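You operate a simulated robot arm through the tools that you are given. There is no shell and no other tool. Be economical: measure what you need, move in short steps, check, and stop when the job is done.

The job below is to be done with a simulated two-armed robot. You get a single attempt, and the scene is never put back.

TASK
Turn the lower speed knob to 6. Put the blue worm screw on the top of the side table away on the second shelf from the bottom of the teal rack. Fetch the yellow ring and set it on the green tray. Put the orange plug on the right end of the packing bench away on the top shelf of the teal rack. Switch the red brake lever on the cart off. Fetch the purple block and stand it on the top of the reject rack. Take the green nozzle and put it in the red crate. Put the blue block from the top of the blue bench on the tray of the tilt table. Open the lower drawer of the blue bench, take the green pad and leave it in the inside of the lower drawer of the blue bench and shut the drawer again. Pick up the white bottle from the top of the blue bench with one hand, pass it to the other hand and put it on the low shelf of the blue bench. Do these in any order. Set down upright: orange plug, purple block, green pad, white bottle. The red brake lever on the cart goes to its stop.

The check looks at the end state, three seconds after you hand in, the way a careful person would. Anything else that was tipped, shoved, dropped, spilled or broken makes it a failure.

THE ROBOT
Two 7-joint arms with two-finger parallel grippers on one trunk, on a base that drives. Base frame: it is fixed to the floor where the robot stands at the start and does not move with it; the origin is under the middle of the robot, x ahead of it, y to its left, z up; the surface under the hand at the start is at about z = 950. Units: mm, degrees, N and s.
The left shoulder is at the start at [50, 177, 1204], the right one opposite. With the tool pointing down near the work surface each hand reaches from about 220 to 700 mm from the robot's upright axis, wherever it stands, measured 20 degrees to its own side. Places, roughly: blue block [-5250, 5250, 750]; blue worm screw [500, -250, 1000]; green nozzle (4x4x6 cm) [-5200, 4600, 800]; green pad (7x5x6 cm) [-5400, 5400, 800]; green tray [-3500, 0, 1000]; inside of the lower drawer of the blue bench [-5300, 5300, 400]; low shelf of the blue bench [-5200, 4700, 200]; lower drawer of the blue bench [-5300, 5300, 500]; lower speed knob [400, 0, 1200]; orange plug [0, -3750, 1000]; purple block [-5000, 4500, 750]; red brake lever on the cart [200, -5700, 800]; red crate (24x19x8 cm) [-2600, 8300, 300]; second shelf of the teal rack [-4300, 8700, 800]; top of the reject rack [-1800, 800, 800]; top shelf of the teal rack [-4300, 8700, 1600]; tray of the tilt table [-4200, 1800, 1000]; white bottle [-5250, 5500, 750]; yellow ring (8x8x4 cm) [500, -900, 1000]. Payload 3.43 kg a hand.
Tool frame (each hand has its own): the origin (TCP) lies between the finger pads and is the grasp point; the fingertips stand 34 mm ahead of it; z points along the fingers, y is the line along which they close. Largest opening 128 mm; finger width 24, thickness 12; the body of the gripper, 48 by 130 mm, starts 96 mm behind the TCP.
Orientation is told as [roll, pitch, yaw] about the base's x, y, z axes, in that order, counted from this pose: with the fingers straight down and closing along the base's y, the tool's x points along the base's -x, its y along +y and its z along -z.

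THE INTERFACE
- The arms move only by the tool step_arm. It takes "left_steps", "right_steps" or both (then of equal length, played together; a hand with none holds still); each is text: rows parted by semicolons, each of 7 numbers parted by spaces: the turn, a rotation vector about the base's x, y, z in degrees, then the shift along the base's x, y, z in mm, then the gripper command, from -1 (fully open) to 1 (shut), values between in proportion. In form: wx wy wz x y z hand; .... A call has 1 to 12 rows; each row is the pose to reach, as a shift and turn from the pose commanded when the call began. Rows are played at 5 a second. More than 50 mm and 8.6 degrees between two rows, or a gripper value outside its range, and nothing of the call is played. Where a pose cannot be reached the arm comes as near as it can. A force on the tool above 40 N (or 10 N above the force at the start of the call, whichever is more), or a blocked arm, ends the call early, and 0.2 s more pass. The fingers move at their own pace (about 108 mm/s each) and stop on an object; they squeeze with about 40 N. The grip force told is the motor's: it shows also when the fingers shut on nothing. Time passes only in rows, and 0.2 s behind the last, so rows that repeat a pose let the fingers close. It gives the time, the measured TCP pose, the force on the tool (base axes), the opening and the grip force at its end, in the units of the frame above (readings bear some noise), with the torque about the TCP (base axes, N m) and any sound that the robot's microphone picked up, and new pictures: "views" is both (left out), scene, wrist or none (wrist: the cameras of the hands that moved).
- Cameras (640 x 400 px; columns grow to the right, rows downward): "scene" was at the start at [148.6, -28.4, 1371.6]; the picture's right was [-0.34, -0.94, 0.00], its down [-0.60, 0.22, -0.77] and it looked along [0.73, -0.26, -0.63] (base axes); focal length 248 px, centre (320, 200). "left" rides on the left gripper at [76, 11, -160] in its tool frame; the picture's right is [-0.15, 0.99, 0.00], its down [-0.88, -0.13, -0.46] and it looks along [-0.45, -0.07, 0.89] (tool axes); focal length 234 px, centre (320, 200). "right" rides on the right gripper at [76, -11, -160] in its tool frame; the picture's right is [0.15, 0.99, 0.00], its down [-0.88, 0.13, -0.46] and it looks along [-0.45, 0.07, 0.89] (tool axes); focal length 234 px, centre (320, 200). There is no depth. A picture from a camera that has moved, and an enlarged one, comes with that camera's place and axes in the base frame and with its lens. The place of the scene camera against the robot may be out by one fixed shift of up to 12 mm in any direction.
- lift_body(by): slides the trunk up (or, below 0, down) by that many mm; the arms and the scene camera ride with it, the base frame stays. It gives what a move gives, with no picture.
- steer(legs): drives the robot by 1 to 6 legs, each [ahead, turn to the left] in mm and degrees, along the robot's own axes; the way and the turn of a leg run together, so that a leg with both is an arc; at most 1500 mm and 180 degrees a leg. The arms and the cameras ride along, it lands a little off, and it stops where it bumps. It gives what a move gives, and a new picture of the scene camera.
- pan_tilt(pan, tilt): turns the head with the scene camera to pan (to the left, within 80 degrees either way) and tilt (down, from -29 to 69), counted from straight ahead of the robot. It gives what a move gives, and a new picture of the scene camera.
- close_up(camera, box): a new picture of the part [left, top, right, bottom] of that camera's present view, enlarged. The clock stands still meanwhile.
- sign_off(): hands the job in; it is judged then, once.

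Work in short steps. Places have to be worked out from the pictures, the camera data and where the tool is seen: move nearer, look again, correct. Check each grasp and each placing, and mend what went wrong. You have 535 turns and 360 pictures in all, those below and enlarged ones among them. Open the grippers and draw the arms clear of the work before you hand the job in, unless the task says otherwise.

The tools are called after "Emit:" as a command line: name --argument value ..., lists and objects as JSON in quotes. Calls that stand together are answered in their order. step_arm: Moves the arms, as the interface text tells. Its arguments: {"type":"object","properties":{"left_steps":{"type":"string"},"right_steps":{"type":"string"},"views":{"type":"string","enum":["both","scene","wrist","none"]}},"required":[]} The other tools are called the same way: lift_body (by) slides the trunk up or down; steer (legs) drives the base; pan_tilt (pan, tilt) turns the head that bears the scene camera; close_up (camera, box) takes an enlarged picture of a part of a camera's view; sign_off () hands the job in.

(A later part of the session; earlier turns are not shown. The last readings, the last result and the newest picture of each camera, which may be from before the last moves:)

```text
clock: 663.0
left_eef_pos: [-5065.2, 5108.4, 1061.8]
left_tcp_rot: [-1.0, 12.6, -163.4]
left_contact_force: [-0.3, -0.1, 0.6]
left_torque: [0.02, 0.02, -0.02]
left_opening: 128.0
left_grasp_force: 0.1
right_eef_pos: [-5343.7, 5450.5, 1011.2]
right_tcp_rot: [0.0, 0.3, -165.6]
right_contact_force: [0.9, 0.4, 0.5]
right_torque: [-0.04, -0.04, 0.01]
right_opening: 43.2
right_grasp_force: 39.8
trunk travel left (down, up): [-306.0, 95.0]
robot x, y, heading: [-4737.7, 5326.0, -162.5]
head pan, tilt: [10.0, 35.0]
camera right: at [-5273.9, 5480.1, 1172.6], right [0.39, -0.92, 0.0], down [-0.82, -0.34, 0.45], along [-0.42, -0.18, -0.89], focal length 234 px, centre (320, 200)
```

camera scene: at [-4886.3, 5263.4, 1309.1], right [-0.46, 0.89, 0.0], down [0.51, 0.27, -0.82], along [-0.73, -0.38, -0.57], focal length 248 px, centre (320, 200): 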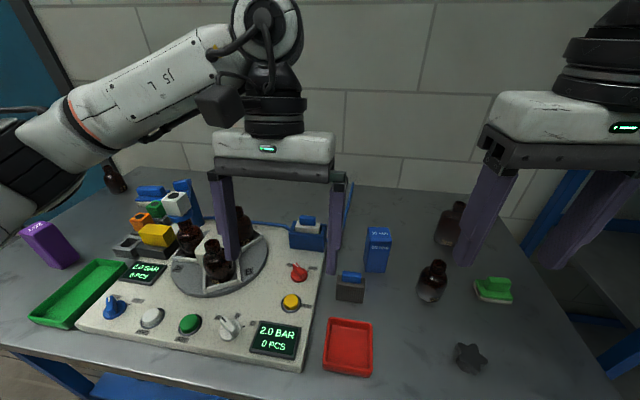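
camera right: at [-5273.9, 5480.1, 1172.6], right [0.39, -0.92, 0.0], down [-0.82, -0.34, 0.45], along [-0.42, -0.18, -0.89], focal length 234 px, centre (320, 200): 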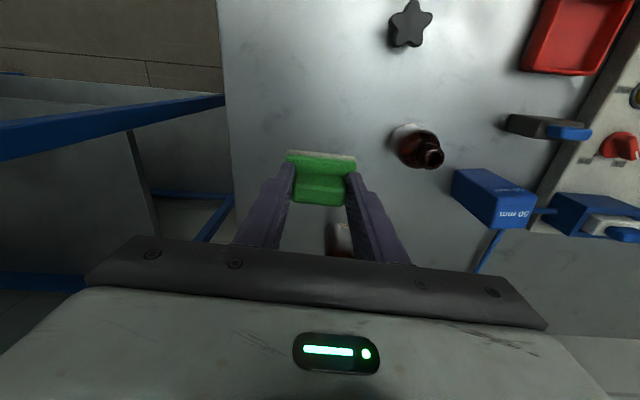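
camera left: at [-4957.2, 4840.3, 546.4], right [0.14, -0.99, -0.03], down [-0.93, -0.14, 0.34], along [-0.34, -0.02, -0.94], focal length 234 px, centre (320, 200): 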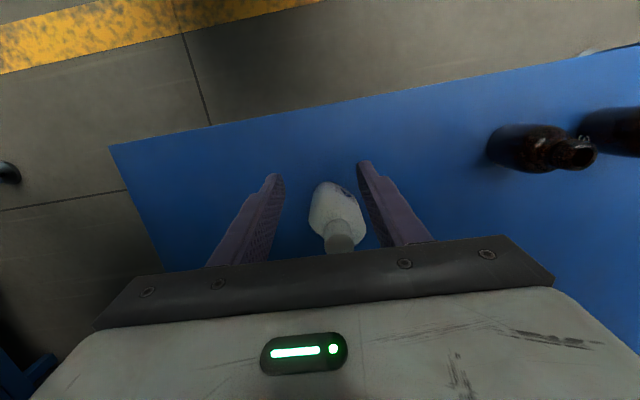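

Pad held. I retract it, then drive to a stand from which the left hand can take the lower drawer's handle.

Emit:
step_arm --right_steps "0 0 0 40 12 15 0.8; 0 0 0 80 24 30 0.8; 0 0 0 115 35 45 0.8; 0 0 0 133 42 50 0.8" --views "none"

Emit:
steer --legs '[[-250, 0], [0, -80], [420, 0], [0, 80]]'

```text
clock: 664.0
left_eef_pos: [-5066.7, 5107.6, 1062.4]
left_tcp_rot: [-1.0, 12.7, -163.4]
left_contact_force: [-0.5, 0.0, -0.5]
left_torque: [0.01, -0.02, 0.03]
left_opening: 128.2
left_grasp_force: 0.0
right_eef_pos: [-5211.8, 5493.9, 1060.7]
right_tcp_rot: [0.0, 0.2, -165.8]
right_contact_force: [0.6, 0.6, -0.3]
right_torque: [-0.02, -0.02, -0.01]
right_opening: 43.0
right_grasp_force: 39.9
trunk travel left (down, up): [-306.0, 95.0]
robot x, y, heading: [-4738.2, 5321.0, -162.8]
head pan, tilt: [10.0, 35.0]
```

```text
clock: 674.9
left_eef_pos: [-5027.2, 5572.4, 1063.5]
left_tcp_rot: [-0.9, 12.6, -165.6]
left_contact_force: [-0.3, -0.6, 0.7]
left_torque: [-0.01, 0.0, 0.01]
left_opening: 127.7
left_grasp_force: 0.1
right_eef_pos: [-5158.7, 5963.2, 1060.9]
right_tcp_rot: [-0.1, 0.3, -168.0]
right_contact_force: [-0.3, -0.5, -1.0]
right_torque: [0.01, -0.02, 0.03]
right_opening: 42.8
right_grasp_force: 39.8
trunk travel left (down, up): [-306.0, 95.0]
robot x, y, heading: [-4694.2, 5780.8, -164.9]
head pan, tilt: [10.0, 35.0]
camera scene: at [-4841.0, 5720.8, 1309.3], right [-0.43, 0.9, 0.0], down [0.52, 0.24, -0.82], along [-0.74, -0.35, -0.57], focal length 248 px, centre (320, 200)
```

scene: 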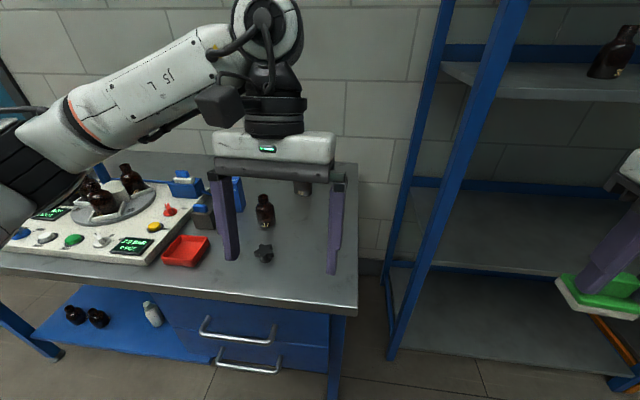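

Re-triangulated: lower handle centre ≈[-5031,5402,515]. I back off, straighten, then re-orient the left hand to point forward with fingers closing vertically.

Emit:
steer --legs '[[-170, 0], [0, 3.2]]'

Emit:
step_arm --left_steps "-2 8 0 -5 -14 0 -1; -4.1 16 0 -10 -28 0 -0.5; -6.2 24 0 -15 -42 0 0; -8.2 32 0 -22 -58 0 0; -10.3 40 0 -29 -74 0 0; -12.3 48 0 -36 -90 0 0; -14.4 56 0 -43 -106 0 0; -16.4 64 0 -50 -122 0 0; -18.5 72 0 -55 -138 0 0; -20.5 80 0 -60 -150 0 0" --views "none"

```text
clock: 676.8
left_eef_pos: [-4850.8, 5598.6, 1062.4]
left_tcp_rot: [-0.9, 12.6, -162.4]
left_contact_force: [-0.1, 0.1, 0.1]
left_torque: [0.03, 0.02, -0.02]
left_opening: 128.0
left_grasp_force: 0.0
right_eef_pos: [-5003.1, 5981.8, 1060.6]
right_tcp_rot: [-0.1, 0.4, -164.7]
right_contact_force: [0.5, -0.4, 0.3]
right_torque: [0.04, -0.01, 0.0]
right_opening: 42.7
right_grasp_force: 39.8
trunk travel left (down, up): [-306.0, 95.0]
robot x, y, heading: [-4527.8, 5822.1, -161.5]
head pan, tilt: [10.0, 35.0]
camera scene: at [-4672.8, 5757.2, 1309.3], right [-0.48, 0.88, 0.0], down [0.5, 0.27, -0.82], along [-0.72, -0.39, -0.57], focal length 248 px, centre (320, 200)
```

scene: 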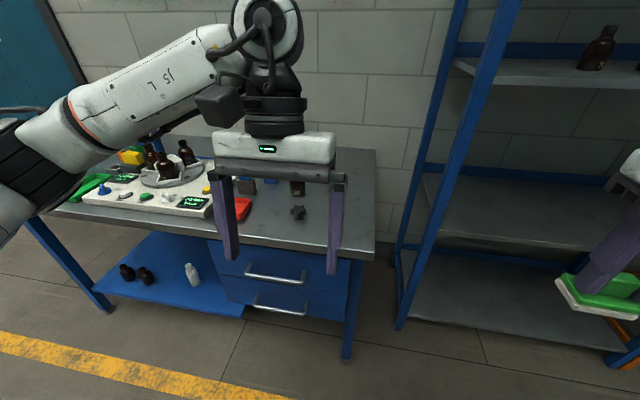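

```text
clock: 679.0
left_eef_pos: [-4924.8, 5443.0, 1062.6]
left_tcp_rot: [-10.4, -69.7, -156.3]
left_contact_force: [-0.6, -0.1, 0.0]
left_torque: [-0.02, 0.01, -0.02]
left_opening: 64.3
left_grasp_force: 0.1
left hand out of reach, approached as far as the arm can: row 9, 10
right_eef_pos: [-5002.6, 5981.7, 1060.5]
right_tcp_rot: [0.1, 0.3, -164.6]
right_contact_force: [0.7, 0.3, -0.2]
right_torque: [0.01, 0.01, 0.0]
right_opening: 42.9
right_grasp_force: 40.0
trunk travel left (down, up): [-306.0, 95.0]
robot x, y, heading: [-4531.3, 5819.3, -161.5]
head pan, tilt: [10.0, 35.0]
```

Handle confirmed at ≈[-5036,5401,515]. Now roll the left hand 90° about its pointing axis.

Emit:
step_arm --left_steps "7.5 1.68 2.79 0 0 0 0; 15 3.36 5.58 0 0 0 0; 22.5 5.05 8.37 0 0 0 0; 30 6.73 11.16 0 0 0 0; 37.5 8.4 13.95 0 0 0 0; 45 10.1 16.7 0 0 0 0; 52.5 11.8 19.5 0 0 0 0; 60 13.5 22.3 0 0 0 0; 67.5 15.1 25.1 0 0 0 0; 75 16.8 27.9 0 0 0 0; 82.5 18.5 30.7 0 0 0 0" --views "none"

Emit:
lift_body --by -290

```text
clock: 681.4
left_eef_pos: [-4924.5, 5442.9, 1063.4]
left_tcp_rot: [-70.0, 3.8, -76.0]
left_contact_force: [-0.8, -0.1, 0.4]
left_torque: [-0.03, -0.03, 0.02]
left_opening: 63.9
left_grasp_force: 0.0
right_eef_pos: [-5003.4, 5981.2, 1059.6]
right_tcp_rot: [0.0, 0.3, -164.7]
right_contact_force: [-0.2, 0.3, -0.8]
right_torque: [0.01, -0.01, 0.02]
right_opening: 42.9
right_grasp_force: 40.2
trunk travel left (down, up): [-306.0, 95.0]
robot x, y, heading: [-4526.5, 5819.1, -161.5]
head pan, tilt: [10.0, 35.0]
```

```text
clock: 684.3
left_eef_pos: [-4926.4, 5442.6, 772.7]
left_tcp_rot: [-70.0, 3.6, -76.1]
left_contact_force: [-1.0, 0.4, -0.2]
left_torque: [0.02, 0.03, 0.01]
left_opening: 64.1
left_grasp_force: 0.0
right_eef_pos: [-5003.9, 5980.4, 770.8]
right_tcp_rot: [0.1, 0.4, -164.7]
right_contact_force: [0.0, 0.2, -0.8]
right_torque: [-0.01, -0.02, -0.06]
right_opening: 42.7
right_grasp_force: 39.8
trunk travel left (down, up): [-16.0, 385.0]
robot x, y, heading: [-4528.1, 5823.4, -161.7]
head pan, tilt: [10.0, 35.0]
```

Lower the left hand in front of the lower handle.

Emit:
step_arm --left_steps "0 0 2 -3 -2 -40 0; 0 0 4 -6 -4 -80 0; 0 0 5.7 -10 -6 -120 0; 0 0 5.7 -14 -8 -160 0; 0 0 5.7 -18 -10 -200 0; 0 0 5.7 -22 -12 -230 0" --views "wrist"

```text
clock: 685.7
left_eef_pos: [-4923.7, 5429.2, 735.9]
left_tcp_rot: [-69.7, 3.6, -73.9]
left_contact_force: [-0.7, 0.6, -0.1]
left_torque: [-0.02, 0.02, 0.01]
left_opening: 64.2
left_grasp_force: 0.1
left hand out of reach, approached as far as the arm can: row 1, 2, 3, 4, 5, 6
right_eef_pos: [-5004.0, 5982.2, 770.9]
right_tcp_rot: [0.1, 0.3, -164.7]
right_contact_force: [-0.2, -0.1, -1.0]
right_torque: [0.02, -0.02, -0.01]
right_opening: 42.9
right_grasp_force: 40.5
trunk travel left (down, up): [-16.0, 385.0]
robot x, y, heading: [-4529.3, 5822.2, -161.4]
head pan, tilt: [10.0, 35.0]
camera left: at [-4796.4, 5541.6, 785.0], right [0.35, 0.01, -0.94], down [0.62, -0.75, 0.22], along [-0.7, -0.66, -0.27], focal length 234 px, centre (320, 200)
```

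left: 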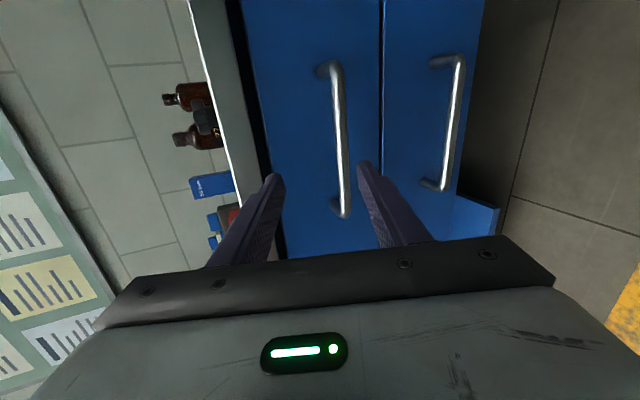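

The arm can't go that low while so level. I pitch it ~25° further down and go to the pre-grasp of the lower handle.

Emit:
step_arm --left_steps "2.6 -7.9 0 0 0 -20 0; 5.3 -15.8 0 -5 -2 -45 0; 7.9 -23.7 0 -12 -4 -75 0; 7.9 -23.7 0 -25 -6 -110 0; 7.9 -23.7 0 -40 -8 -145 0; 7.9 -23.7 0 -58 -10 -164 0" --views "wrist"

```text
clock: 687.1
left_eef_pos: [-4981.6, 5415.5, 569.9]
left_tcp_rot: [-44.6, 4.3, -72.1]
left_contact_force: [0.0, -0.1, 0.7]
left_torque: [0.02, 0.0, 0.01]
left_opening: 63.9
left_grasp_force: 0.1
right_eef_pos: [-5004.4, 5981.7, 771.5]
right_tcp_rot: [0.1, 0.3, -164.7]
right_contact_force: [0.2, -0.4, -0.6]
right_torque: [0.02, -0.03, 0.02]
right_opening: 42.7
right_grasp_force: 40.0
trunk travel left (down, up): [-16.0, 385.0]
robot x, y, heading: [-4525.4, 5825.8, -161.6]
head pan, tilt: [10.0, 35.0]
camera left: at [-4887.6, 5517.2, 680.7], right [0.7, 0.13, -0.71], down [0.5, -0.79, 0.35], along [-0.52, -0.59, -0.62], focal length 234 px, centre (320, 200)
```

left: 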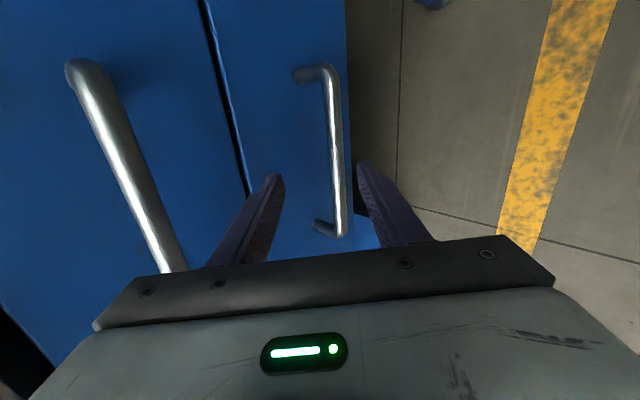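

The bar is right between the fingers, ~64 mm away. Advance ~52 mm along the axis and close.

Emit:
step_arm --left_steps "0 0 0 -10 -1 -16 0; 0 0 0 -20 -3 -32 0; 0 0 0 -29 -4 -45 0; 0 0 0 -29 -4 -45 0.5; 0 0 0 -29 -4 -45 1; 0 0 0 -29 -4 -45 1" --views "wrist"

```text
clock: 688.5
left_eef_pos: [-5007.4, 5412.6, 519.6]
left_tcp_rot: [-44.1, 4.1, -72.2]
left_contact_force: [17.6, 7.1, -10.9]
left_torque: [-0.75, -0.89, -0.81]
left_opening: 16.4
left_grasp_force: 45.0
right_eef_pos: [-5002.9, 5981.8, 771.2]
right_tcp_rot: [0.0, 0.2, -164.7]
right_contact_force: [-0.2, -0.9, -1.2]
right_torque: [0.02, -0.01, -0.04]
right_opening: 43.0
right_grasp_force: 39.8
trunk travel left (down, up): [-16.0, 385.0]
robot x, y, heading: [-4525.4, 5819.0, -161.6]
head pan, tilt: [10.0, 35.0]
camera left: at [-4914.8, 5514.0, 632.4], right [0.71, 0.13, -0.7], down [0.49, -0.8, 0.35], along [-0.51, -0.59, -0.62], focal length 234 px, centre (320, 200)
```

left: 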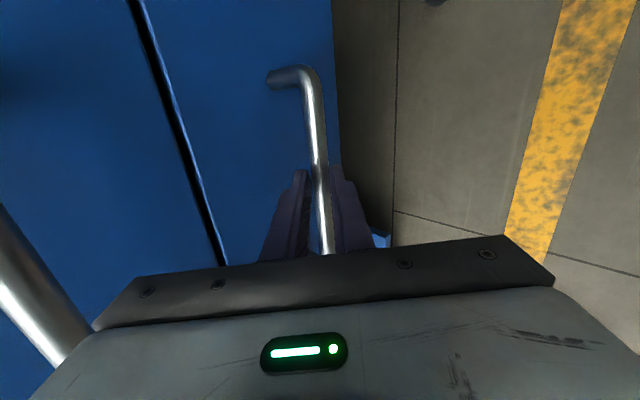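

The bar is gripped (16 mm). Pull the drawer by driving back 240 mm.

Emit:
steer --legs '[[-240, 0]]'

```text
clock: 690.3
left_eef_pos: [-4782.2, 5486.8, 519.7]
left_tcp_rot: [-44.3, 4.0, -72.0]
left_contact_force: [2.8, -7.0, -22.5]
left_torque: [-0.34, -0.69, -1.06]
left_opening: 16.4
left_grasp_force: 44.9
right_eef_pos: [-4778.0, 6057.2, 770.6]
right_tcp_rot: [-0.1, 0.3, -164.8]
right_contact_force: [0.5, -0.2, -1.1]
right_torque: [0.02, 0.0, 0.02]
right_opening: 42.8
right_grasp_force: 40.1
trunk travel left (down, up): [-16.0, 385.0]
robot x, y, heading: [-4301.4, 5895.9, -161.5]
head pan, tilt: [10.0, 35.0]
camera scene: at [-4447.5, 5832.5, 1018.9], right [-0.48, 0.88, 0.0], down [0.51, 0.28, -0.82], along [-0.72, -0.39, -0.58], focal length 248 px, centre (320, 200)
```

scene: 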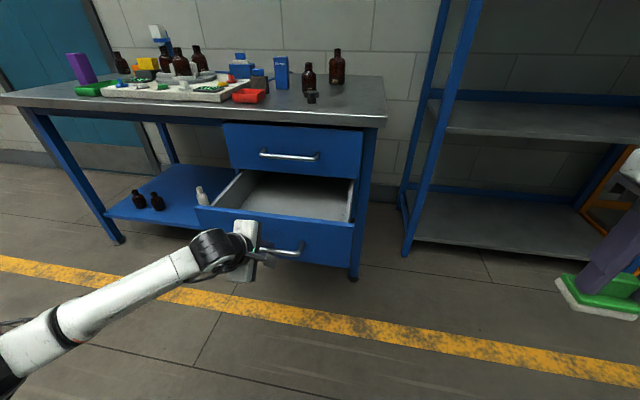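

The drawer is open ~235 mm. I release the handle, withdraw the left hand up and back.

Emit:
step_arm --left_steps "0 0 0 0 0 0 0.3; 0 0 0 0 0 0 0; 0 0 0 20 6 22 0; 0 0 0 42 13 44 0; 0 0 0 62 20 70 0; 0 0 0 80 26 110 0; 0 0 0 95 30 150 0; 0 0 0 105 33 195 0" --views "none"

```text
clock: 692.1
left_eef_pos: [-4676.1, 5520.2, 714.6]
left_tcp_rot: [-44.1, 4.0, -71.8]
left_contact_force: [-1.0, -0.6, -0.5]
left_torque: [-0.05, 0.0, 0.03]
left_opening: 64.0
left_grasp_force: 0.1
right_eef_pos: [-4776.5, 6058.5, 771.5]
right_tcp_rot: [0.0, 0.4, -164.7]
right_contact_force: [-1.0, -0.2, -1.0]
right_torque: [0.02, 0.0, -0.02]
right_opening: 43.1
right_grasp_force: 40.6
trunk travel left (down, up): [-16.0, 385.0]
robot x, y, heading: [-4300.4, 5895.4, -161.4]
head pan, tilt: [10.0, 35.0]
```

Emit:
steer --legs '[[0, 64.5], [515, 0], [0, -64.5]]'

```text
clock: 700.7
left_eef_pos: [-4723.6, 4999.7, 716.0]
left_tcp_rot: [-44.2, 4.0, -70.4]
left_contact_force: [-0.3, -0.3, -0.3]
left_torque: [-0.03, 0.0, 0.03]
left_opening: 63.8
left_grasp_force: 0.1
right_eef_pos: [-4836.8, 5534.7, 771.1]
right_tcp_rot: [-0.1, 0.3, -163.3]
right_contact_force: [-0.2, 0.3, 0.0]
right_torque: [-0.01, 0.02, 0.01]
right_opening: 43.0
right_grasp_force: 39.8
trunk travel left (down, up): [-16.0, 385.0]
robot x, y, heading: [-4355.4, 5383.6, -160.0]
head pan, tilt: [10.0, 35.0]
camera scene: at [-4501.2, 5318.2, 1019.3], right [-0.5, 0.87, 0.0], down [0.5, 0.29, -0.82], along [-0.71, -0.41, -0.57], focal length 248 px, centre (320, 200)
```

scene: 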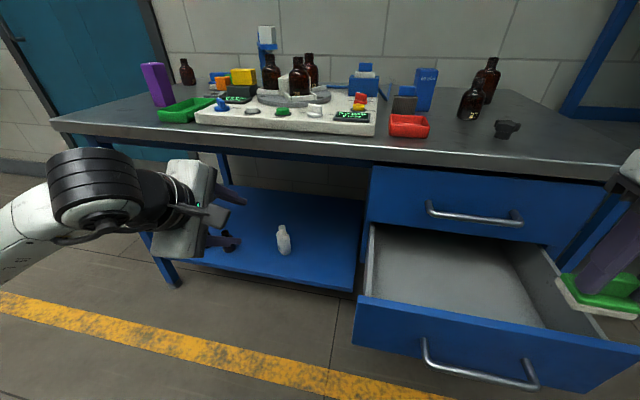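

I see the open drawer. Target inside ≈[-4925,5440]. Move the pad over it and lower.

Emit:
step_arm --right_steps "0 0 0 -29 -32 0 0.8; 0 0 0 -58 -64 0 0.8; 0 0 0 -88 -95 0 0.8; 0 0 0 -88 -95 -45 0.8; 0 0 0 -88 -95 -90 0.8; 0 0 0 -88 -95 -130 0.8; 0 0 0 -88 -95 -165 0.8; 0 0 0 -88 -95 -190 0.8" --views "both"

```text
clock: 702.5
left_eef_pos: [-4724.4, 5000.1, 715.6]
left_tcp_rot: [-44.3, 4.1, -70.4]
left_contact_force: [-0.7, 0.6, 1.0]
left_torque: [0.03, 0.0, 0.0]
left_opening: 63.8
left_grasp_force: 0.0
right_eef_pos: [-4924.7, 5437.6, 580.0]
right_tcp_rot: [0.1, 0.3, -163.3]
right_contact_force: [-0.2, -0.2, -0.2]
right_torque: [-0.02, -0.02, -0.01]
right_opening: 43.0
right_grasp_force: 40.8
trunk travel left (down, up): [-16.0, 385.0]
robot x, y, heading: [-4358.7, 5387.4, -160.0]
head pan, tilt: [10.0, 35.0]
camera scene: at [-4501.2, 5318.2, 1019.3], right [-0.5, 0.87, 0.0], down [0.5, 0.29, -0.82], along [-0.71, -0.41, -0.57], focal length 248 px, centre (320, 200)
camera right: at [-4856.2, 5470.4, 741.2], right [0.43, -0.91, 0.0], down [-0.81, -0.38, 0.45], along [-0.41, -0.19, -0.89], focal length 234 px, centre (320, 200)
```

scene: 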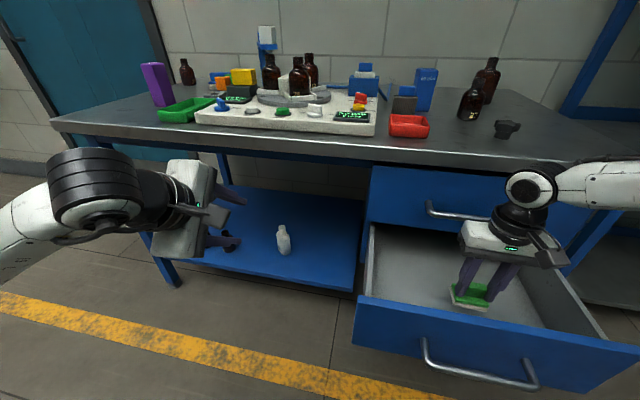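
right: 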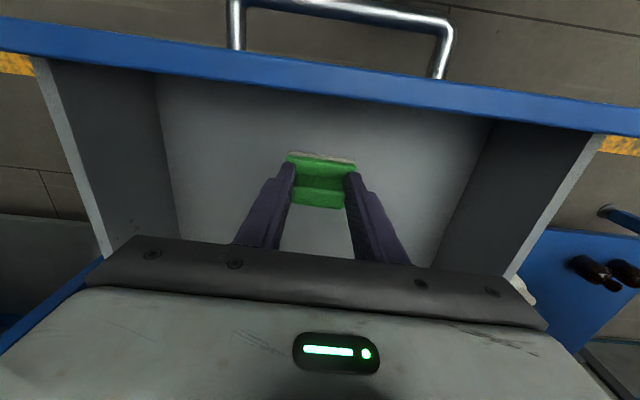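

Well centred in the drawer. Lower until it touches the drawer floor.

Emit:
step_arm --right_steps "0 0 0 0 0 -30 0.8; 0 0 0 0 0 -50 0.8; 0 0 0 0 0 -60 0.8; 0 0 0 0 0 -68 0.8; 0 0 0 0 0 -76 0.8; 0 0 0 0 0 -84 0.8; 0 0 0 0 0 -92 0.8; 0 0 0 0 0 -100 0.8; 0 0 0 0 0 -108 0.8; 0 0 0 0 0 -116 0.8" --views "none"

```text
clock: 704.7
left_eef_pos: [-4724.2, 4998.7, 715.4]
left_tcp_rot: [-44.3, 4.0, -70.4]
left_contact_force: [0.8, 0.1, 0.1]
left_torque: [0.01, 0.01, 0.03]
left_opening: 64.0
left_grasp_force: 0.1
right_eef_pos: [-4904.3, 5471.2, 504.3]
right_tcp_rot: [0.1, 0.2, -163.3]
right_contact_force: [0.1, -0.4, -1.4]
right_torque: [0.02, -0.01, 0.02]
right_opening: 43.1
right_grasp_force: 40.3
right hand out of reach, approached as far as the arm can: row 1, 2, 3, 4, 5, 6, 7, 8, 9, 10
trunk travel left (down, up): [-16.0, 385.0]
robot x, y, heading: [-4354.5, 5385.5, -159.9]
head pan, tilt: [10.0, 35.0]
```

Still not touching and reach-limited. I drive 60 mm ahead while pulling the arm back by the same, then lower.

Emit:
step_arm --right_steps "0 0 0 30 0 20 0.8; 0 0 0 50 0 25 0.8" --views "none"

Emit:
steer --legs '[[60, 0]]'

Emit:
step_arm --right_steps "0 0 0 0 0 -15 0.8; 0 0 0 0 0 -30 0.8; 0 0 0 0 0 -40 0.8; 0 0 0 0 0 -48 0.8; 0 0 0 0 0 -56 0.8; 0 0 0 0 0 -64 0.8; 0 0 0 0 0 -72 0.8; 0 0 0 0 0 -80 0.8" --views "wrist"

```text
clock: 705.3
left_eef_pos: [-4723.2, 4999.7, 715.2]
left_tcp_rot: [-44.4, 3.9, -70.4]
left_contact_force: [0.1, 0.4, 0.2]
left_torque: [0.03, -0.05, -0.01]
left_opening: 63.8
left_grasp_force: 0.0
right_eef_pos: [-4853.3, 5471.7, 529.4]
right_tcp_rot: [0.1, 0.3, -163.3]
right_contact_force: [0.5, -0.3, -0.6]
right_torque: [-0.04, -0.04, -0.01]
right_opening: 42.8
right_grasp_force: 40.4
trunk travel left (down, up): [-16.0, 385.0]
robot x, y, heading: [-4359.2, 5382.6, -159.8]
head pan, tilt: [10.0, 35.0]
```

```text
clock: 706.3
left_eef_pos: [-4779.5, 4978.5, 716.2]
left_tcp_rot: [-44.3, 3.9, -70.4]
left_contact_force: [0.5, 0.1, 0.3]
left_torque: [-0.01, 0.0, 0.02]
left_opening: 64.1
left_grasp_force: 0.1
right_eef_pos: [-4909.6, 5450.8, 529.3]
right_tcp_rot: [0.0, 0.3, -163.2]
right_contact_force: [0.1, -1.0, -0.6]
right_torque: [0.02, 0.0, 0.0]
right_opening: 42.9
right_grasp_force: 40.5
trunk travel left (down, up): [-16.0, 385.0]
robot x, y, heading: [-4413.6, 5363.3, -160.3]
head pan, tilt: [10.0, 35.0]
camera scene: at [-4557.1, 5297.8, 1019.3], right [-0.5, 0.87, 0.0], down [0.5, 0.29, -0.82], along [-0.71, -0.41, -0.57], focal length 248 px, centre (320, 200)
```

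scene: 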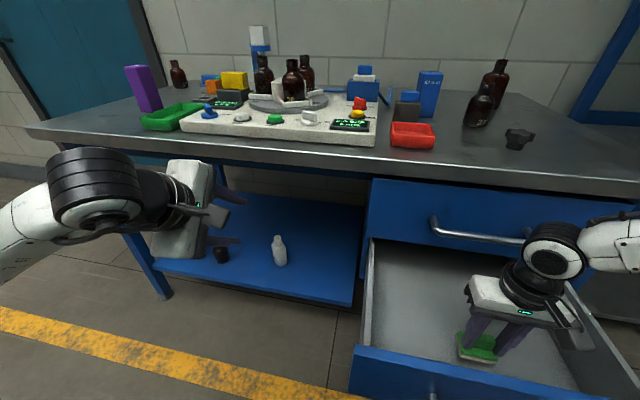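

```text
clock: 707.1
left_eef_pos: [-4780.3, 4979.3, 716.2]
left_tcp_rot: [-44.3, 4.1, -70.4]
left_contact_force: [0.0, -0.4, -0.3]
left_torque: [-0.02, 0.06, -0.02]
left_opening: 64.0
left_grasp_force: 0.1
right_eef_pos: [-4914.0, 5447.7, 499.2]
right_tcp_rot: [0.0, -0.9, -163.3]
right_contact_force: [-2.1, 3.3, 18.1]
right_torque: [0.22, -0.16, 0.03]
right_opening: 43.1
right_grasp_force: 40.1
trunk travel left (down, up): [-16.0, 385.0]
robot x, y, heading: [-4411.6, 5365.5, -160.3]
head pan, tilt: [10.0, 35.0]
stopped in row 4 (right hand): the force on the tool passed its limit at 51 N (the readings are from after the stop); the commanded pose is now the measured one
camera right: at [-4843.2, 5481.8, 658.1], right [0.42, -0.91, 0.0], down [-0.8, -0.38, 0.47], along [-0.42, -0.2, -0.88], focal length 234 px, centre (320, 200)
```

right: 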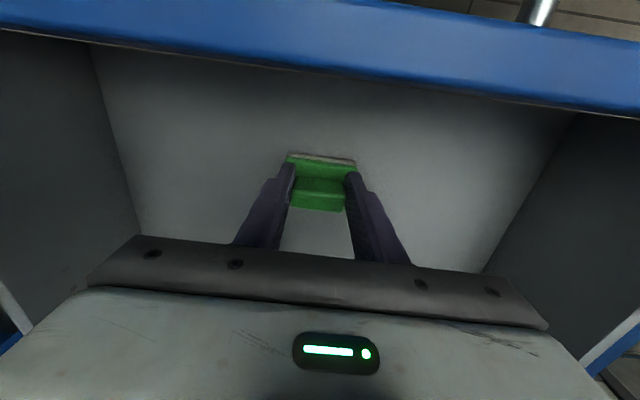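

Contact with the drawer floor. Open and rise.

Emit:
step_arm --right_steps "0 0 0 0 0 3 0.8; 0 0 0 0 0 3 0.1; 0 0 0 0 0 3 -0.1; 0 0 0 0 0 35 -0.1; 0 0 0 0 0 80 -0.1; 0 0 0 0 0 125 -0.1; 0 0 0 0 0 170 -0.1; 0 0 0 0 0 215 -0.1; 0 0 0 0 0 260 -0.1" --views "wrist"

```text
clock: 709.1
left_eef_pos: [-4780.0, 4978.5, 716.0]
left_tcp_rot: [-44.3, 4.0, -70.5]
left_contact_force: [-0.1, 0.6, 0.4]
left_torque: [0.01, -0.01, 0.04]
left_opening: 64.1
left_grasp_force: 0.0
right_eef_pos: [-4912.3, 5448.8, 756.9]
right_tcp_rot: [0.1, -0.3, -163.3]
right_contact_force: [0.1, 0.2, 0.5]
right_torque: [-0.02, -0.02, -0.01]
right_opening: 70.6
right_grasp_force: 0.1
trunk travel left (down, up): [-16.0, 385.0]
robot x, y, heading: [-4411.3, 5365.4, -160.2]
head pan, tilt: [10.0, 35.0]
camera right: at [-4841.9, 5482.2, 916.8], right [0.42, -0.91, 0.0], down [-0.8, -0.38, 0.46], along [-0.42, -0.2, -0.89], focal length 234 px, centre (320, 200)
```

right: 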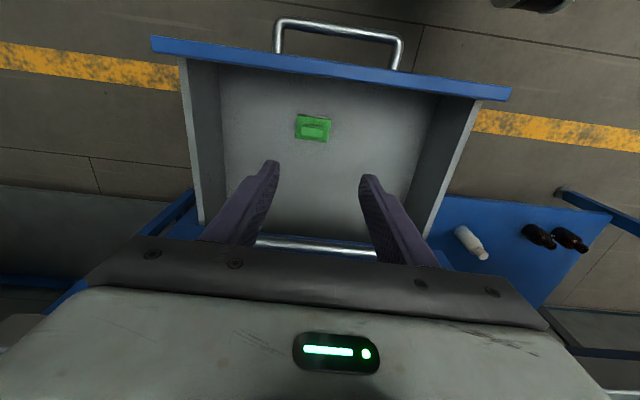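

The pad sits upright in the drawer. Now I move the closed right hand in front of the drawer face to push it shut.

Emit:
step_arm --right_steps "0 0 0 45 5 0 0.5; 0 0 0 90 10 0 1; 0 0 0 139 15 0 1; 0 0 0 139 15 -45 1; 0 0 0 139 15 -90 1; 0 0 0 139 15 -135 1; 0 0 0 139 15 -163 1" --views "wrist"

```text
clock: 710.7
left_eef_pos: [-4779.8, 4978.5, 716.4]
left_tcp_rot: [-44.3, 4.0, -70.6]
left_contact_force: [0.0, -0.6, 0.8]
left_torque: [0.0, -0.03, -0.03]
left_opening: 64.1
left_grasp_force: 0.1
right_eef_pos: [-4773.8, 5464.8, 592.4]
right_tcp_rot: [0.1, -0.3, -163.3]
right_contact_force: [0.7, 0.8, 0.1]
right_torque: [-0.04, 0.05, 0.02]
right_opening: 0.0
right_grasp_force: 33.3
trunk travel left (down, up): [-16.0, 385.0]
robot x, y, heading: [-4413.2, 5364.8, -160.0]
head pan, tilt: [10.0, 35.0]
camera right: at [-4702.8, 5497.7, 751.8], right [0.42, -0.91, 0.0], down [-0.8, -0.38, 0.46], along [-0.42, -0.2, -0.89], focal length 234 px, centre (320, 200)
```

right: 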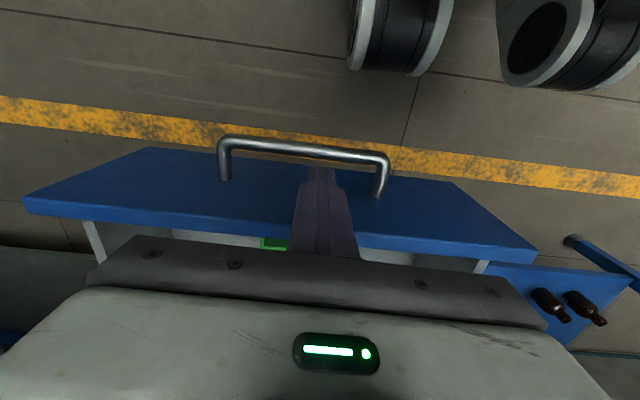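

The fingers are in front of the face above the handle. Push by driving ahead.

Emit:
steer --legs '[[200, 0]]'

Emit:
steer --legs '[[110, 0]]'

```text
clock: 712.1
left_eef_pos: [-4914.5, 4932.2, 694.5]
left_tcp_rot: [-39.9, 3.1, -71.6]
left_contact_force: [18.6, 1.4, -18.1]
left_torque: [-0.35, 1.34, -0.18]
left_opening: 49.5
left_grasp_force: 0.0
right_eef_pos: [-4924.7, 5409.1, 593.2]
right_tcp_rot: [-0.1, -0.4, -163.0]
right_contact_force: [-0.2, -0.1, -0.8]
right_torque: [-0.01, -0.01, -0.02]
right_opening: 0.0
right_grasp_force: 33.5
trunk travel left (down, up): [-16.0, 385.0]
robot x, y, heading: [-4562.6, 5312.6, -159.7]
head pan, tilt: [10.0, 35.0]
stopped in leg 1: the force on the tool passed its limit at 91 N (the readings are from after the stop); the commanded pose is now the measured one
camera scene: at [-4706.3, 5241.9, 1019.6], right [-0.5, 0.86, 0.0], down [0.5, 0.29, -0.82], along [-0.71, -0.41, -0.57], focal length 248 px, centre (320, 200)
```

scene: 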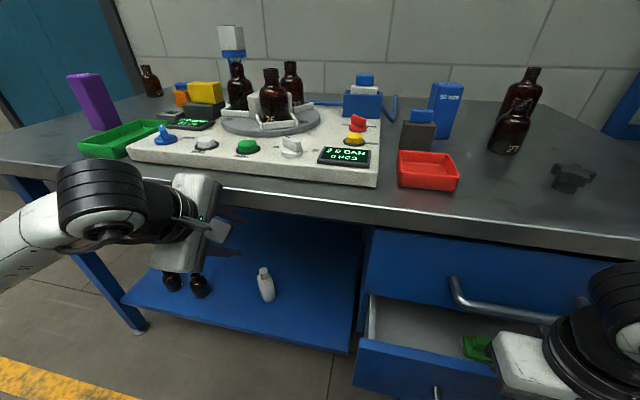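

```text
clock: 712.9
left_eef_pos: [-4914.7, 4933.9, 688.1]
left_tcp_rot: [-39.0, 2.8, -71.9]
left_contact_force: [16.4, 2.5, -10.8]
left_torque: [-0.3, 1.31, -0.16]
left_opening: 52.9
left_grasp_force: 0.0
right_eef_pos: [-4930.5, 5405.5, 593.5]
right_tcp_rot: [0.0, -0.3, -162.9]
right_contact_force: [0.1, 0.1, 1.2]
right_torque: [-0.01, 0.04, -0.03]
right_opening: 0.0
right_grasp_force: 33.5
trunk travel left (down, up): [-16.0, 385.0]
robot x, y, heading: [-4569.2, 5309.2, -159.7]
head pan, tilt: [10.0, 35.0]
stopped in leg 1: the force on the tool passed its limit at 56 N (the readings are from after the stop); the commanded pose is now the measured one
camera scene: at [-4711.2, 5240.1, 1019.6], right [-0.51, 0.86, 0.0], down [0.49, 0.29, -0.82], along [-0.71, -0.41, -0.57], focal length 248 px, centre (320, 200)
```

scene: 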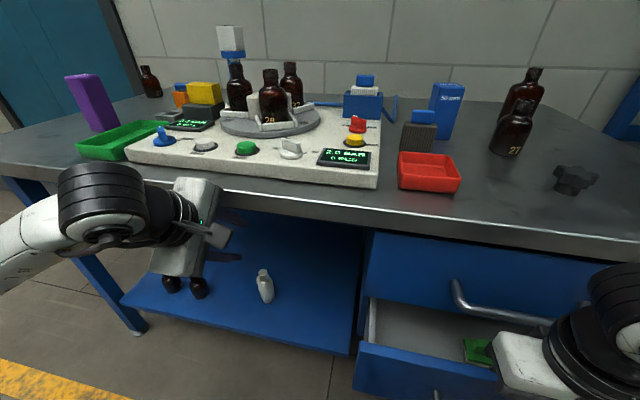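

The left hand met the bench edge. I back off a little, pull the left hand in, then resume the push.

Emit:
steer --legs '[[-60, 0]]'

Emit:
step_arm --left_steps "0 0 0 38 -10 5 0; 0 0 0 75 -22 10 0; 0 0 0 105 -40 20 0; 0 0 0 125 -60 40 0" --views "none"

```text
clock: 713.9
left_eef_pos: [-4862.0, 4953.6, 691.6]
left_tcp_rot: [-39.5, 2.9, -71.8]
left_contact_force: [-0.1, 0.1, 0.1]
left_torque: [0.0, -0.03, 0.0]
left_opening: 63.9
left_grasp_force: 0.1
right_eef_pos: [-4874.2, 5426.6, 591.5]
right_tcp_rot: [0.1, -0.4, -162.9]
right_contact_force: [-0.6, -0.2, 0.3]
right_torque: [-0.02, 0.02, 0.0]
right_opening: 0.0
right_grasp_force: 32.7
trunk travel left (down, up): [-16.0, 385.0]
robot x, y, heading: [-4512.9, 5327.3, -159.7]
head pan, tilt: [10.0, 35.0]
camera scene: at [-4656.1, 5261.2, 1019.3], right [-0.5, 0.86, 0.0], down [0.5, 0.29, -0.82], along [-0.71, -0.41, -0.57], focal length 248 px, centre (320, 200)
```

scene: 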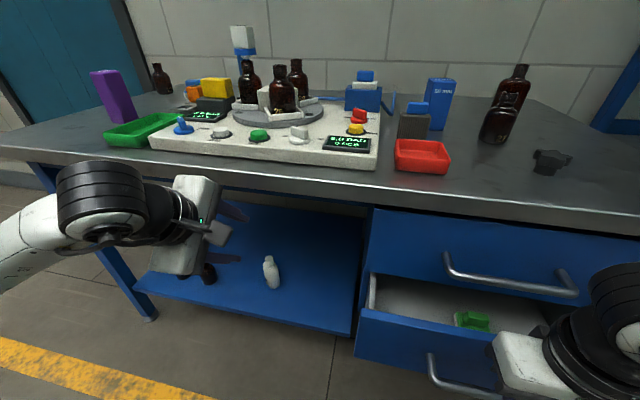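

```text
clock: 714.9
left_eef_pos: [-4748.7, 4875.8, 740.2]
left_tcp_rot: [-39.4, 3.0, -71.9]
left_contact_force: [0.8, -0.3, 0.5]
left_torque: [-0.01, -0.02, 0.01]
left_opening: 64.2
left_grasp_force: 0.0
left hand out of reach, approached as far as the arm can: row 2, 3, 4
right_eef_pos: [-4873.0, 5427.1, 591.8]
right_tcp_rot: [0.0, -0.3, -162.9]
right_contact_force: [-1.1, -0.1, 0.1]
right_torque: [0.0, -0.01, 0.02]
right_opening: 0.0
right_grasp_force: 33.3
trunk travel left (down, up): [-16.0, 385.0]
robot x, y, heading: [-4507.7, 5328.0, -159.5]
head pan, tilt: [10.0, 35.0]
```

Emit:
close_up --camera "scene" --box '[400, 50, 600, 190]'

```text
2.86 times, centred on (500, 120) of scene
camera zoom: at [-4656.1, 5261.2, 1019.3], right [-0.5, 0.86, 0.0], down [0.5, 0.29, -0.82], along [-0.71, -0.41, -0.57], focal length 708 px, centre (-194, 429)
```

zoom: 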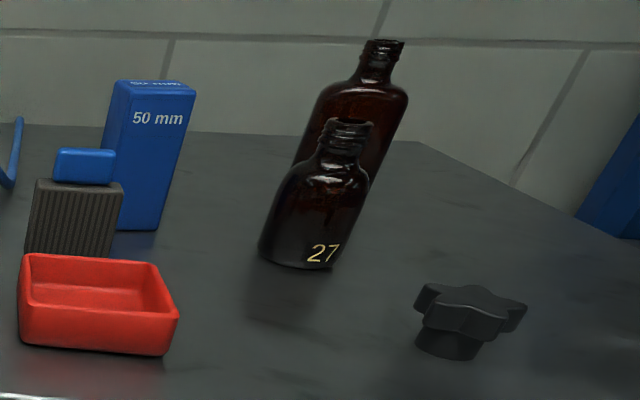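

All fine there (just perspective). I raise the left hand well above bench height, then push the drawer shut.

Emit:
step_arm --left_steps "0 0 0 0 0 45 0; 0 0 0 0 0 90 0; 0 0 0 0 0 135 0; 0 0 0 0 0 180 0; 0 0 0 0 0 225 0; 0 0 0 0 0 265 0" --views "none"

Emit:
steer --legs '[[165, 0]]'

```text
clock: 716.3
left_eef_pos: [-4749.5, 4876.6, 1004.0]
left_tcp_rot: [-39.5, 2.9, -71.8]
left_contact_force: [0.0, 0.1, -0.3]
left_torque: [0.05, 0.0, -0.01]
left_opening: 64.0
left_grasp_force: 0.1
right_eef_pos: [-4873.9, 5427.8, 593.0]
right_tcp_rot: [0.1, -0.4, -162.9]
right_contact_force: [0.0, 0.8, 0.5]
right_torque: [-0.03, -0.01, 0.0]
right_opening: 0.1
right_grasp_force: 33.0
trunk travel left (down, up): [-16.0, 385.0]
robot x, y, heading: [-4514.0, 5327.2, -159.7]
head pan, tilt: [10.0, 35.0]
```

```text
clock: 717.6
left_eef_pos: [-4879.2, 4829.1, 1002.9]
left_tcp_rot: [-39.5, 2.8, -71.8]
left_contact_force: [-0.5, -0.1, -0.4]
left_torque: [0.0, -0.04, -0.01]
left_opening: 64.3
left_grasp_force: 0.0
right_eef_pos: [-4997.1, 5381.8, 591.1]
right_tcp_rot: [-0.2, 0.4, -162.9]
right_contact_force: [0.9, 0.8, -0.4]
right_torque: [-0.02, 0.0, 0.02]
right_opening: 0.0
right_grasp_force: 33.0
trunk travel left (down, up): [-16.0, 385.0]
robot x, y, heading: [-4644.2, 5284.9, -159.8]
head pan, tilt: [10.0, 35.0]
stopped in leg 1: the force on the tool passed its limit at 63 N (the readings are from after the stop); the commanded pose is now the measured one
camera scene: at [-4784.8, 5213.8, 1019.2], right [-0.5, 0.86, 0.0], down [0.5, 0.29, -0.82], along [-0.71, -0.41, -0.57], focal length 248 px, centre (320, 200)
```

scene: 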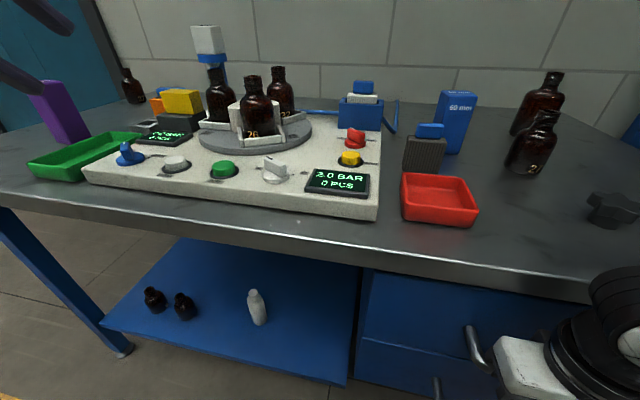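

The gripper body stopped against the upper handle, leaving the lower drawer ~40 mm open. I back off, pitch the right hand 45° forward and push with the fingertips.

Emit:
steer --legs '[[-110, 0]]'

Emit:
step_arm --right_steps "-2.2 7.2 0 0 0 0 1; -4.4 14.4 0 0 0 5 1; -6.6 21.5 0 0 0 8 1; -8.8 28.7 0 0 0 8 1; -11 35.9 0 0 0 8 1; -13.2 43 0 0 0 8 1" --views "wrist"

```text
clock: 718.8
left_eef_pos: [-4776.8, 4867.2, 1003.7]
left_tcp_rot: [-39.6, 2.9, -71.8]
left_contact_force: [0.2, 0.3, 0.7]
left_torque: [-0.01, 0.02, -0.03]
left_opening: 64.3
left_grasp_force: 0.0
right_eef_pos: [-4893.6, 5420.4, 592.6]
right_tcp_rot: [-0.2, 0.4, -162.8]
right_contact_force: [0.2, 0.7, -0.5]
right_torque: [0.01, 0.01, -0.02]
right_opening: 0.0
right_grasp_force: 32.6
trunk travel left (down, up): [-16.0, 385.0]
robot x, y, heading: [-4541.0, 5316.0, -159.9]
head pan, tilt: [10.0, 35.0]
camera scene: at [-4682.5, 5251.6, 1019.3], right [-0.5, 0.86, 0.0], down [0.5, 0.29, -0.82], along [-0.71, -0.41, -0.57], focal length 248 px, centre (320, 200)
```

scene: 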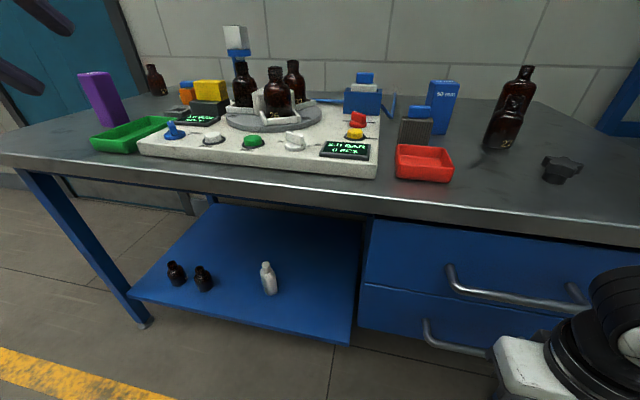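

```text
clock: 720.2
left_eef_pos: [-4776.9, 4865.4, 1002.6]
left_tcp_rot: [-39.5, 2.8, -71.9]
left_contact_force: [-0.2, -0.2, 0.0]
left_torque: [0.05, 0.02, -0.01]
left_opening: 63.9
left_grasp_force: 0.0
right_eef_pos: [-5004.5, 5362.8, 595.4]
right_tcp_rot: [-0.3, -44.7, -162.8]
right_contact_force: [-0.5, -0.1, -0.6]
right_torque: [0.02, 0.01, -0.01]
right_opening: 0.0
right_grasp_force: 33.0
right hand out of reach, approached as far as the arm can: row 1, 2, 3, 4, 5, 6
trunk travel left (down, up): [-16.0, 385.0]
robot x, y, heading: [-4539.2, 5320.2, -160.1]
head pan, tilt: [10.0, 35.0]
camera right: at [-4848.4, 5421.2, 656.0], right [0.39, -0.92, -0.11], down [-0.25, -0.22, 0.94], along [-0.89, -0.34, -0.32], focal length 234 px, centre (320, 200)
```

right: 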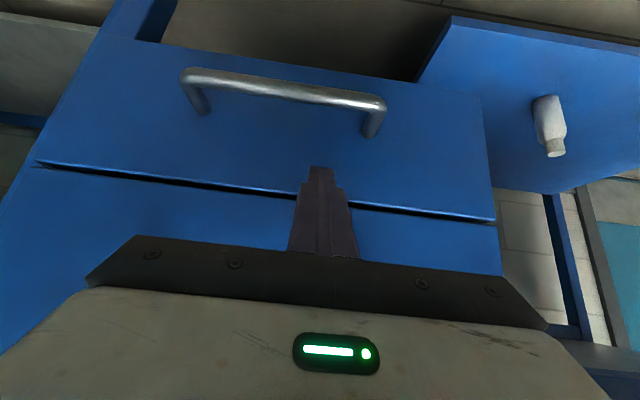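

Nearly flush. Push ahead until firm.

Emit:
steer --legs '[[60, 0]]'

Emit:
close_up --camera "right" --box '[0, 0, 640, 400]'

```text
clock: 721.1
left_eef_pos: [-4800.7, 4857.9, 1003.5]
left_tcp_rot: [-39.5, 2.8, -71.8]
left_contact_force: [0.4, -0.9, 0.6]
left_torque: [-0.03, -0.03, -0.01]
left_opening: 64.2
left_grasp_force: 0.1
right_eef_pos: [-5024.1, 5355.5, 595.6]
right_tcp_rot: [-0.4, -44.2, -162.7]
right_contact_force: [6.4, 3.5, 7.6]
right_torque: [-0.07, 0.15, -0.04]
right_opening: 0.0
right_grasp_force: 32.8
trunk travel left (down, up): [-16.0, 385.0]
robot x, y, heading: [-4564.5, 5309.1, -159.8]
head pan, tilt: [10.0, 35.0]
stopped in leg 1: the force on the tool passed its limit at 87 N (the readings are from after the stop); the commanded pose is now the measured one
camera scene: at [-4706.0, 5242.9, 1019.3], right [-0.5, 0.86, 0.0], down [0.49, 0.29, -0.82], along [-0.71, -0.41, -0.57], focal length 248 px, centre (320, 200)
```

scene: 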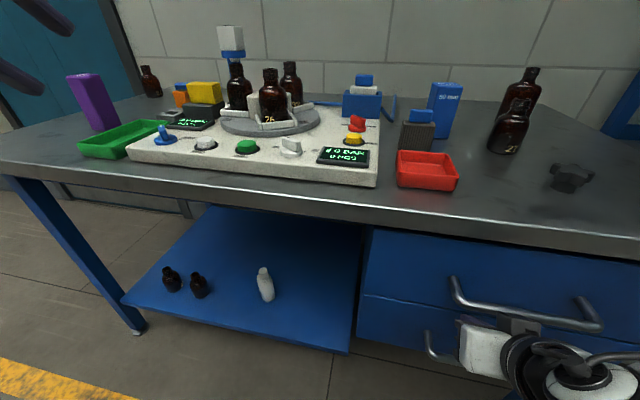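

```text
1.00 times, centred on (320, 200) of right (not enlarged: the box is as wide or as high as the picture)
camera zoom: at [-4867.5, 5414.0, 658.1], right [0.39, -0.91, -0.11], down [-0.26, -0.22, 0.94], along [-0.88, -0.34, -0.32], focal length 234 px, centre (320, 200)
```

zoom: 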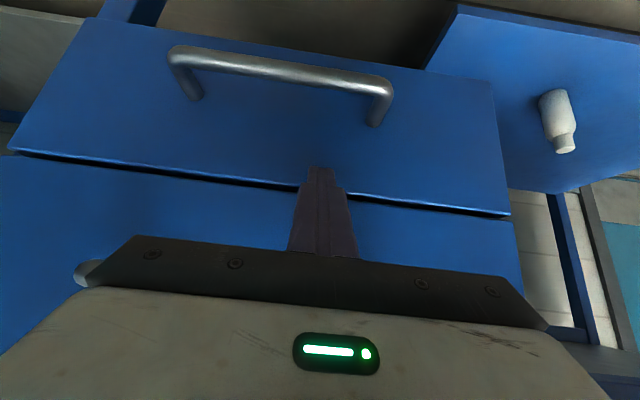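

The drawer is shut firmly with the pad inside. Next the blue block with the right hand: back off, raise, and turn the hand vertical.

Emit:
steer --legs '[[-170, 0]]'

Emit:
lift_body --by 330

Emit:
step_arm --right_steps "2.2 -7.2 0 0 0 25 0.5; 4.4 -14.3 0 0 0 50 0; 6.6 -21.5 0 0 0 80 -0.5; 8.8 -28.7 0 0 0 110 -0.5; 11 -35.8 0 0 0 140 -0.5; 13.2 -43 0 0 0 170 -0.5; 13.2 -43 0 0 0 200 -0.5" --views "none"

```text
clock: 722.5
left_eef_pos: [-4643.7, 4915.0, 1003.4]
left_tcp_rot: [-39.5, 2.8, -71.7]
left_contact_force: [-0.2, -0.7, 0.9]
left_torque: [0.0, 0.01, -0.01]
left_opening: 64.0
left_grasp_force: 0.0
right_eef_pos: [-4866.2, 5412.4, 595.5]
right_tcp_rot: [-0.4, -44.3, -162.8]
right_contact_force: [0.4, 0.4, -0.6]
right_torque: [0.02, 0.0, -0.01]
right_opening: 0.0
right_grasp_force: 33.4
trunk travel left (down, up): [-16.0, 385.0]
robot x, y, heading: [-4402.3, 5367.0, -159.8]
head pan, tilt: [10.0, 35.0]
camera scene: at [-4549.3, 5300.7, 1019.3], right [-0.5, 0.86, 0.0], down [0.5, 0.29, -0.82], along [-0.71, -0.41, -0.57], focal length 248 px, centre (320, 200)
```

scene: 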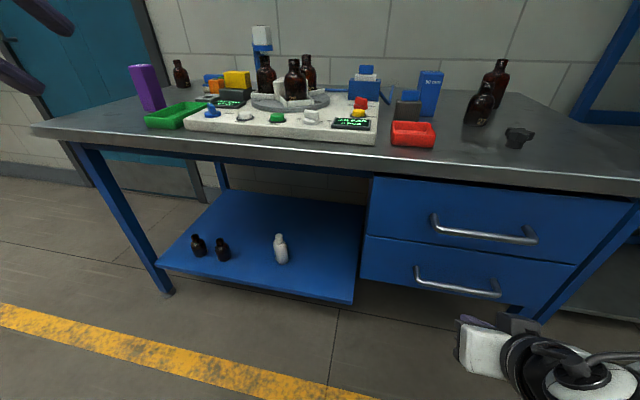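

```text
clock: 725.8
left_eef_pos: [-4643.6, 4916.2, 1332.0]
left_tcp_rot: [-39.4, 2.7, -71.7]
left_contact_force: [1.0, 0.1, 0.2]
left_torque: [-0.03, 0.04, 0.01]
left_opening: 63.9
left_grasp_force: 0.1
right_eef_pos: [-4867.1, 5413.4, 925.3]
right_tcp_rot: [-0.4, -44.2, -162.7]
right_contact_force: [-1.2, 0.1, 0.4]
right_torque: [0.01, 0.03, 0.02]
right_opening: 0.0
right_grasp_force: 32.9
trunk travel left (down, up): [-346.0, 55.0]
robot x, y, heading: [-4405.6, 5368.8, -159.7]
head pan, tilt: [10.0, 35.0]
```

```text
clock: 727.4
left_eef_pos: [-4642.7, 4915.2, 1333.6]
left_tcp_rot: [-39.4, 2.9, -71.9]
left_contact_force: [-0.2, 0.1, -0.1]
left_torque: [-0.01, 0.04, -0.01]
left_opening: 64.0
left_grasp_force: 0.0
right_eef_pos: [-4866.1, 5412.7, 1124.3]
right_tcp_rot: [-0.2, 0.9, -162.6]
right_contact_force: [-0.4, -0.4, 0.1]
right_torque: [0.01, 0.02, -0.01]
right_opening: 95.9
right_grasp_force: 0.0
trunk travel left (down, up): [-346.0, 55.0]
robot x, y, heading: [-4406.8, 5370.3, -159.7]
head pan, tilt: [10.0, 35.0]
```

Emit:
steer --legs '[[0, 15], [338, 0], [0, -17]]'

Emit:
step_arm --right_steps "0 0 0 -40 -7 0 -0.5; 0 0 0 -80 -14 0 -0.5; 0 0 0 -120 -21 0 -0.5; 0 0 0 -160 -28 0 -0.5; 0 0 0 -185 -33 0 -0.5" --views "wrist"

```text
clock: 731.4
left_eef_pos: [-4934.4, 4730.5, 1332.7]
left_tcp_rot: [-39.4, 2.9, -73.9]
left_contact_force: [-0.3, 0.2, 0.2]
left_torque: [0.0, -0.03, 0.0]
left_opening: 63.7
left_grasp_force: 0.0
right_eef_pos: [-5140.3, 5235.4, 1124.2]
right_tcp_rot: [-0.2, 0.8, -164.8]
right_contact_force: [-0.1, 0.4, -0.1]
right_torque: [0.0, -0.01, 0.02]
right_opening: 95.9
right_grasp_force: 0.0
trunk travel left (down, up): [-346.0, 55.0]
robot x, y, heading: [-4680.6, 5174.5, -161.7]
head pan, tilt: [10.0, 35.0]
camera scene: at [-4826.5, 5112.3, 1349.3], right [-0.47, 0.88, 0.0], down [0.51, 0.27, -0.82], along [-0.72, -0.39, -0.57], focal length 248 px, centre (320, 200)
```

scene: 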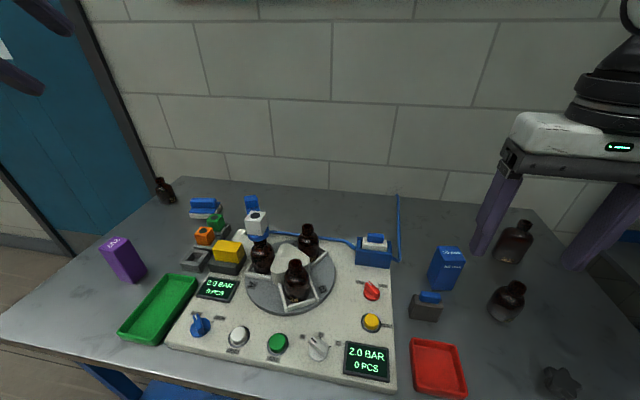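

```text
clock: 732.6
left_eef_pos: [-4934.8, 4731.6, 1333.2]
left_tcp_rot: [-39.4, 2.9, -73.8]
left_contact_force: [0.6, 0.6, 0.4]
left_torque: [0.0, 0.0, -0.01]
left_opening: 64.1
left_grasp_force: 0.0
right_eef_pos: [-5283.6, 5241.7, 1110.1]
right_tcp_rot: [-0.2, 0.8, -164.8]
right_contact_force: [0.5, 0.8, -0.6]
right_torque: [-0.02, 0.0, -0.03]
right_opening: 96.2
right_grasp_force: 0.1
right hand out of reach, approached as far as the arm can: row 3, 4, 5
trunk travel left (down, up): [-346.0, 55.0]
robot x, y, heading: [-4680.7, 5176.3, -161.8]
head pan, tilt: [10.0, 35.0]
camera right: at [-5214.8, 5271.7, 1272.1], right [0.4, -0.92, 0.0], down [-0.82, -0.36, 0.44], along [-0.41, -0.18, -0.9], focal length 234 px, centre (320, 200)
```

right: 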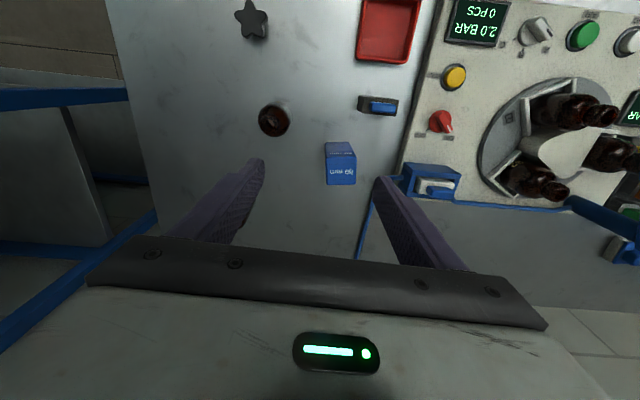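

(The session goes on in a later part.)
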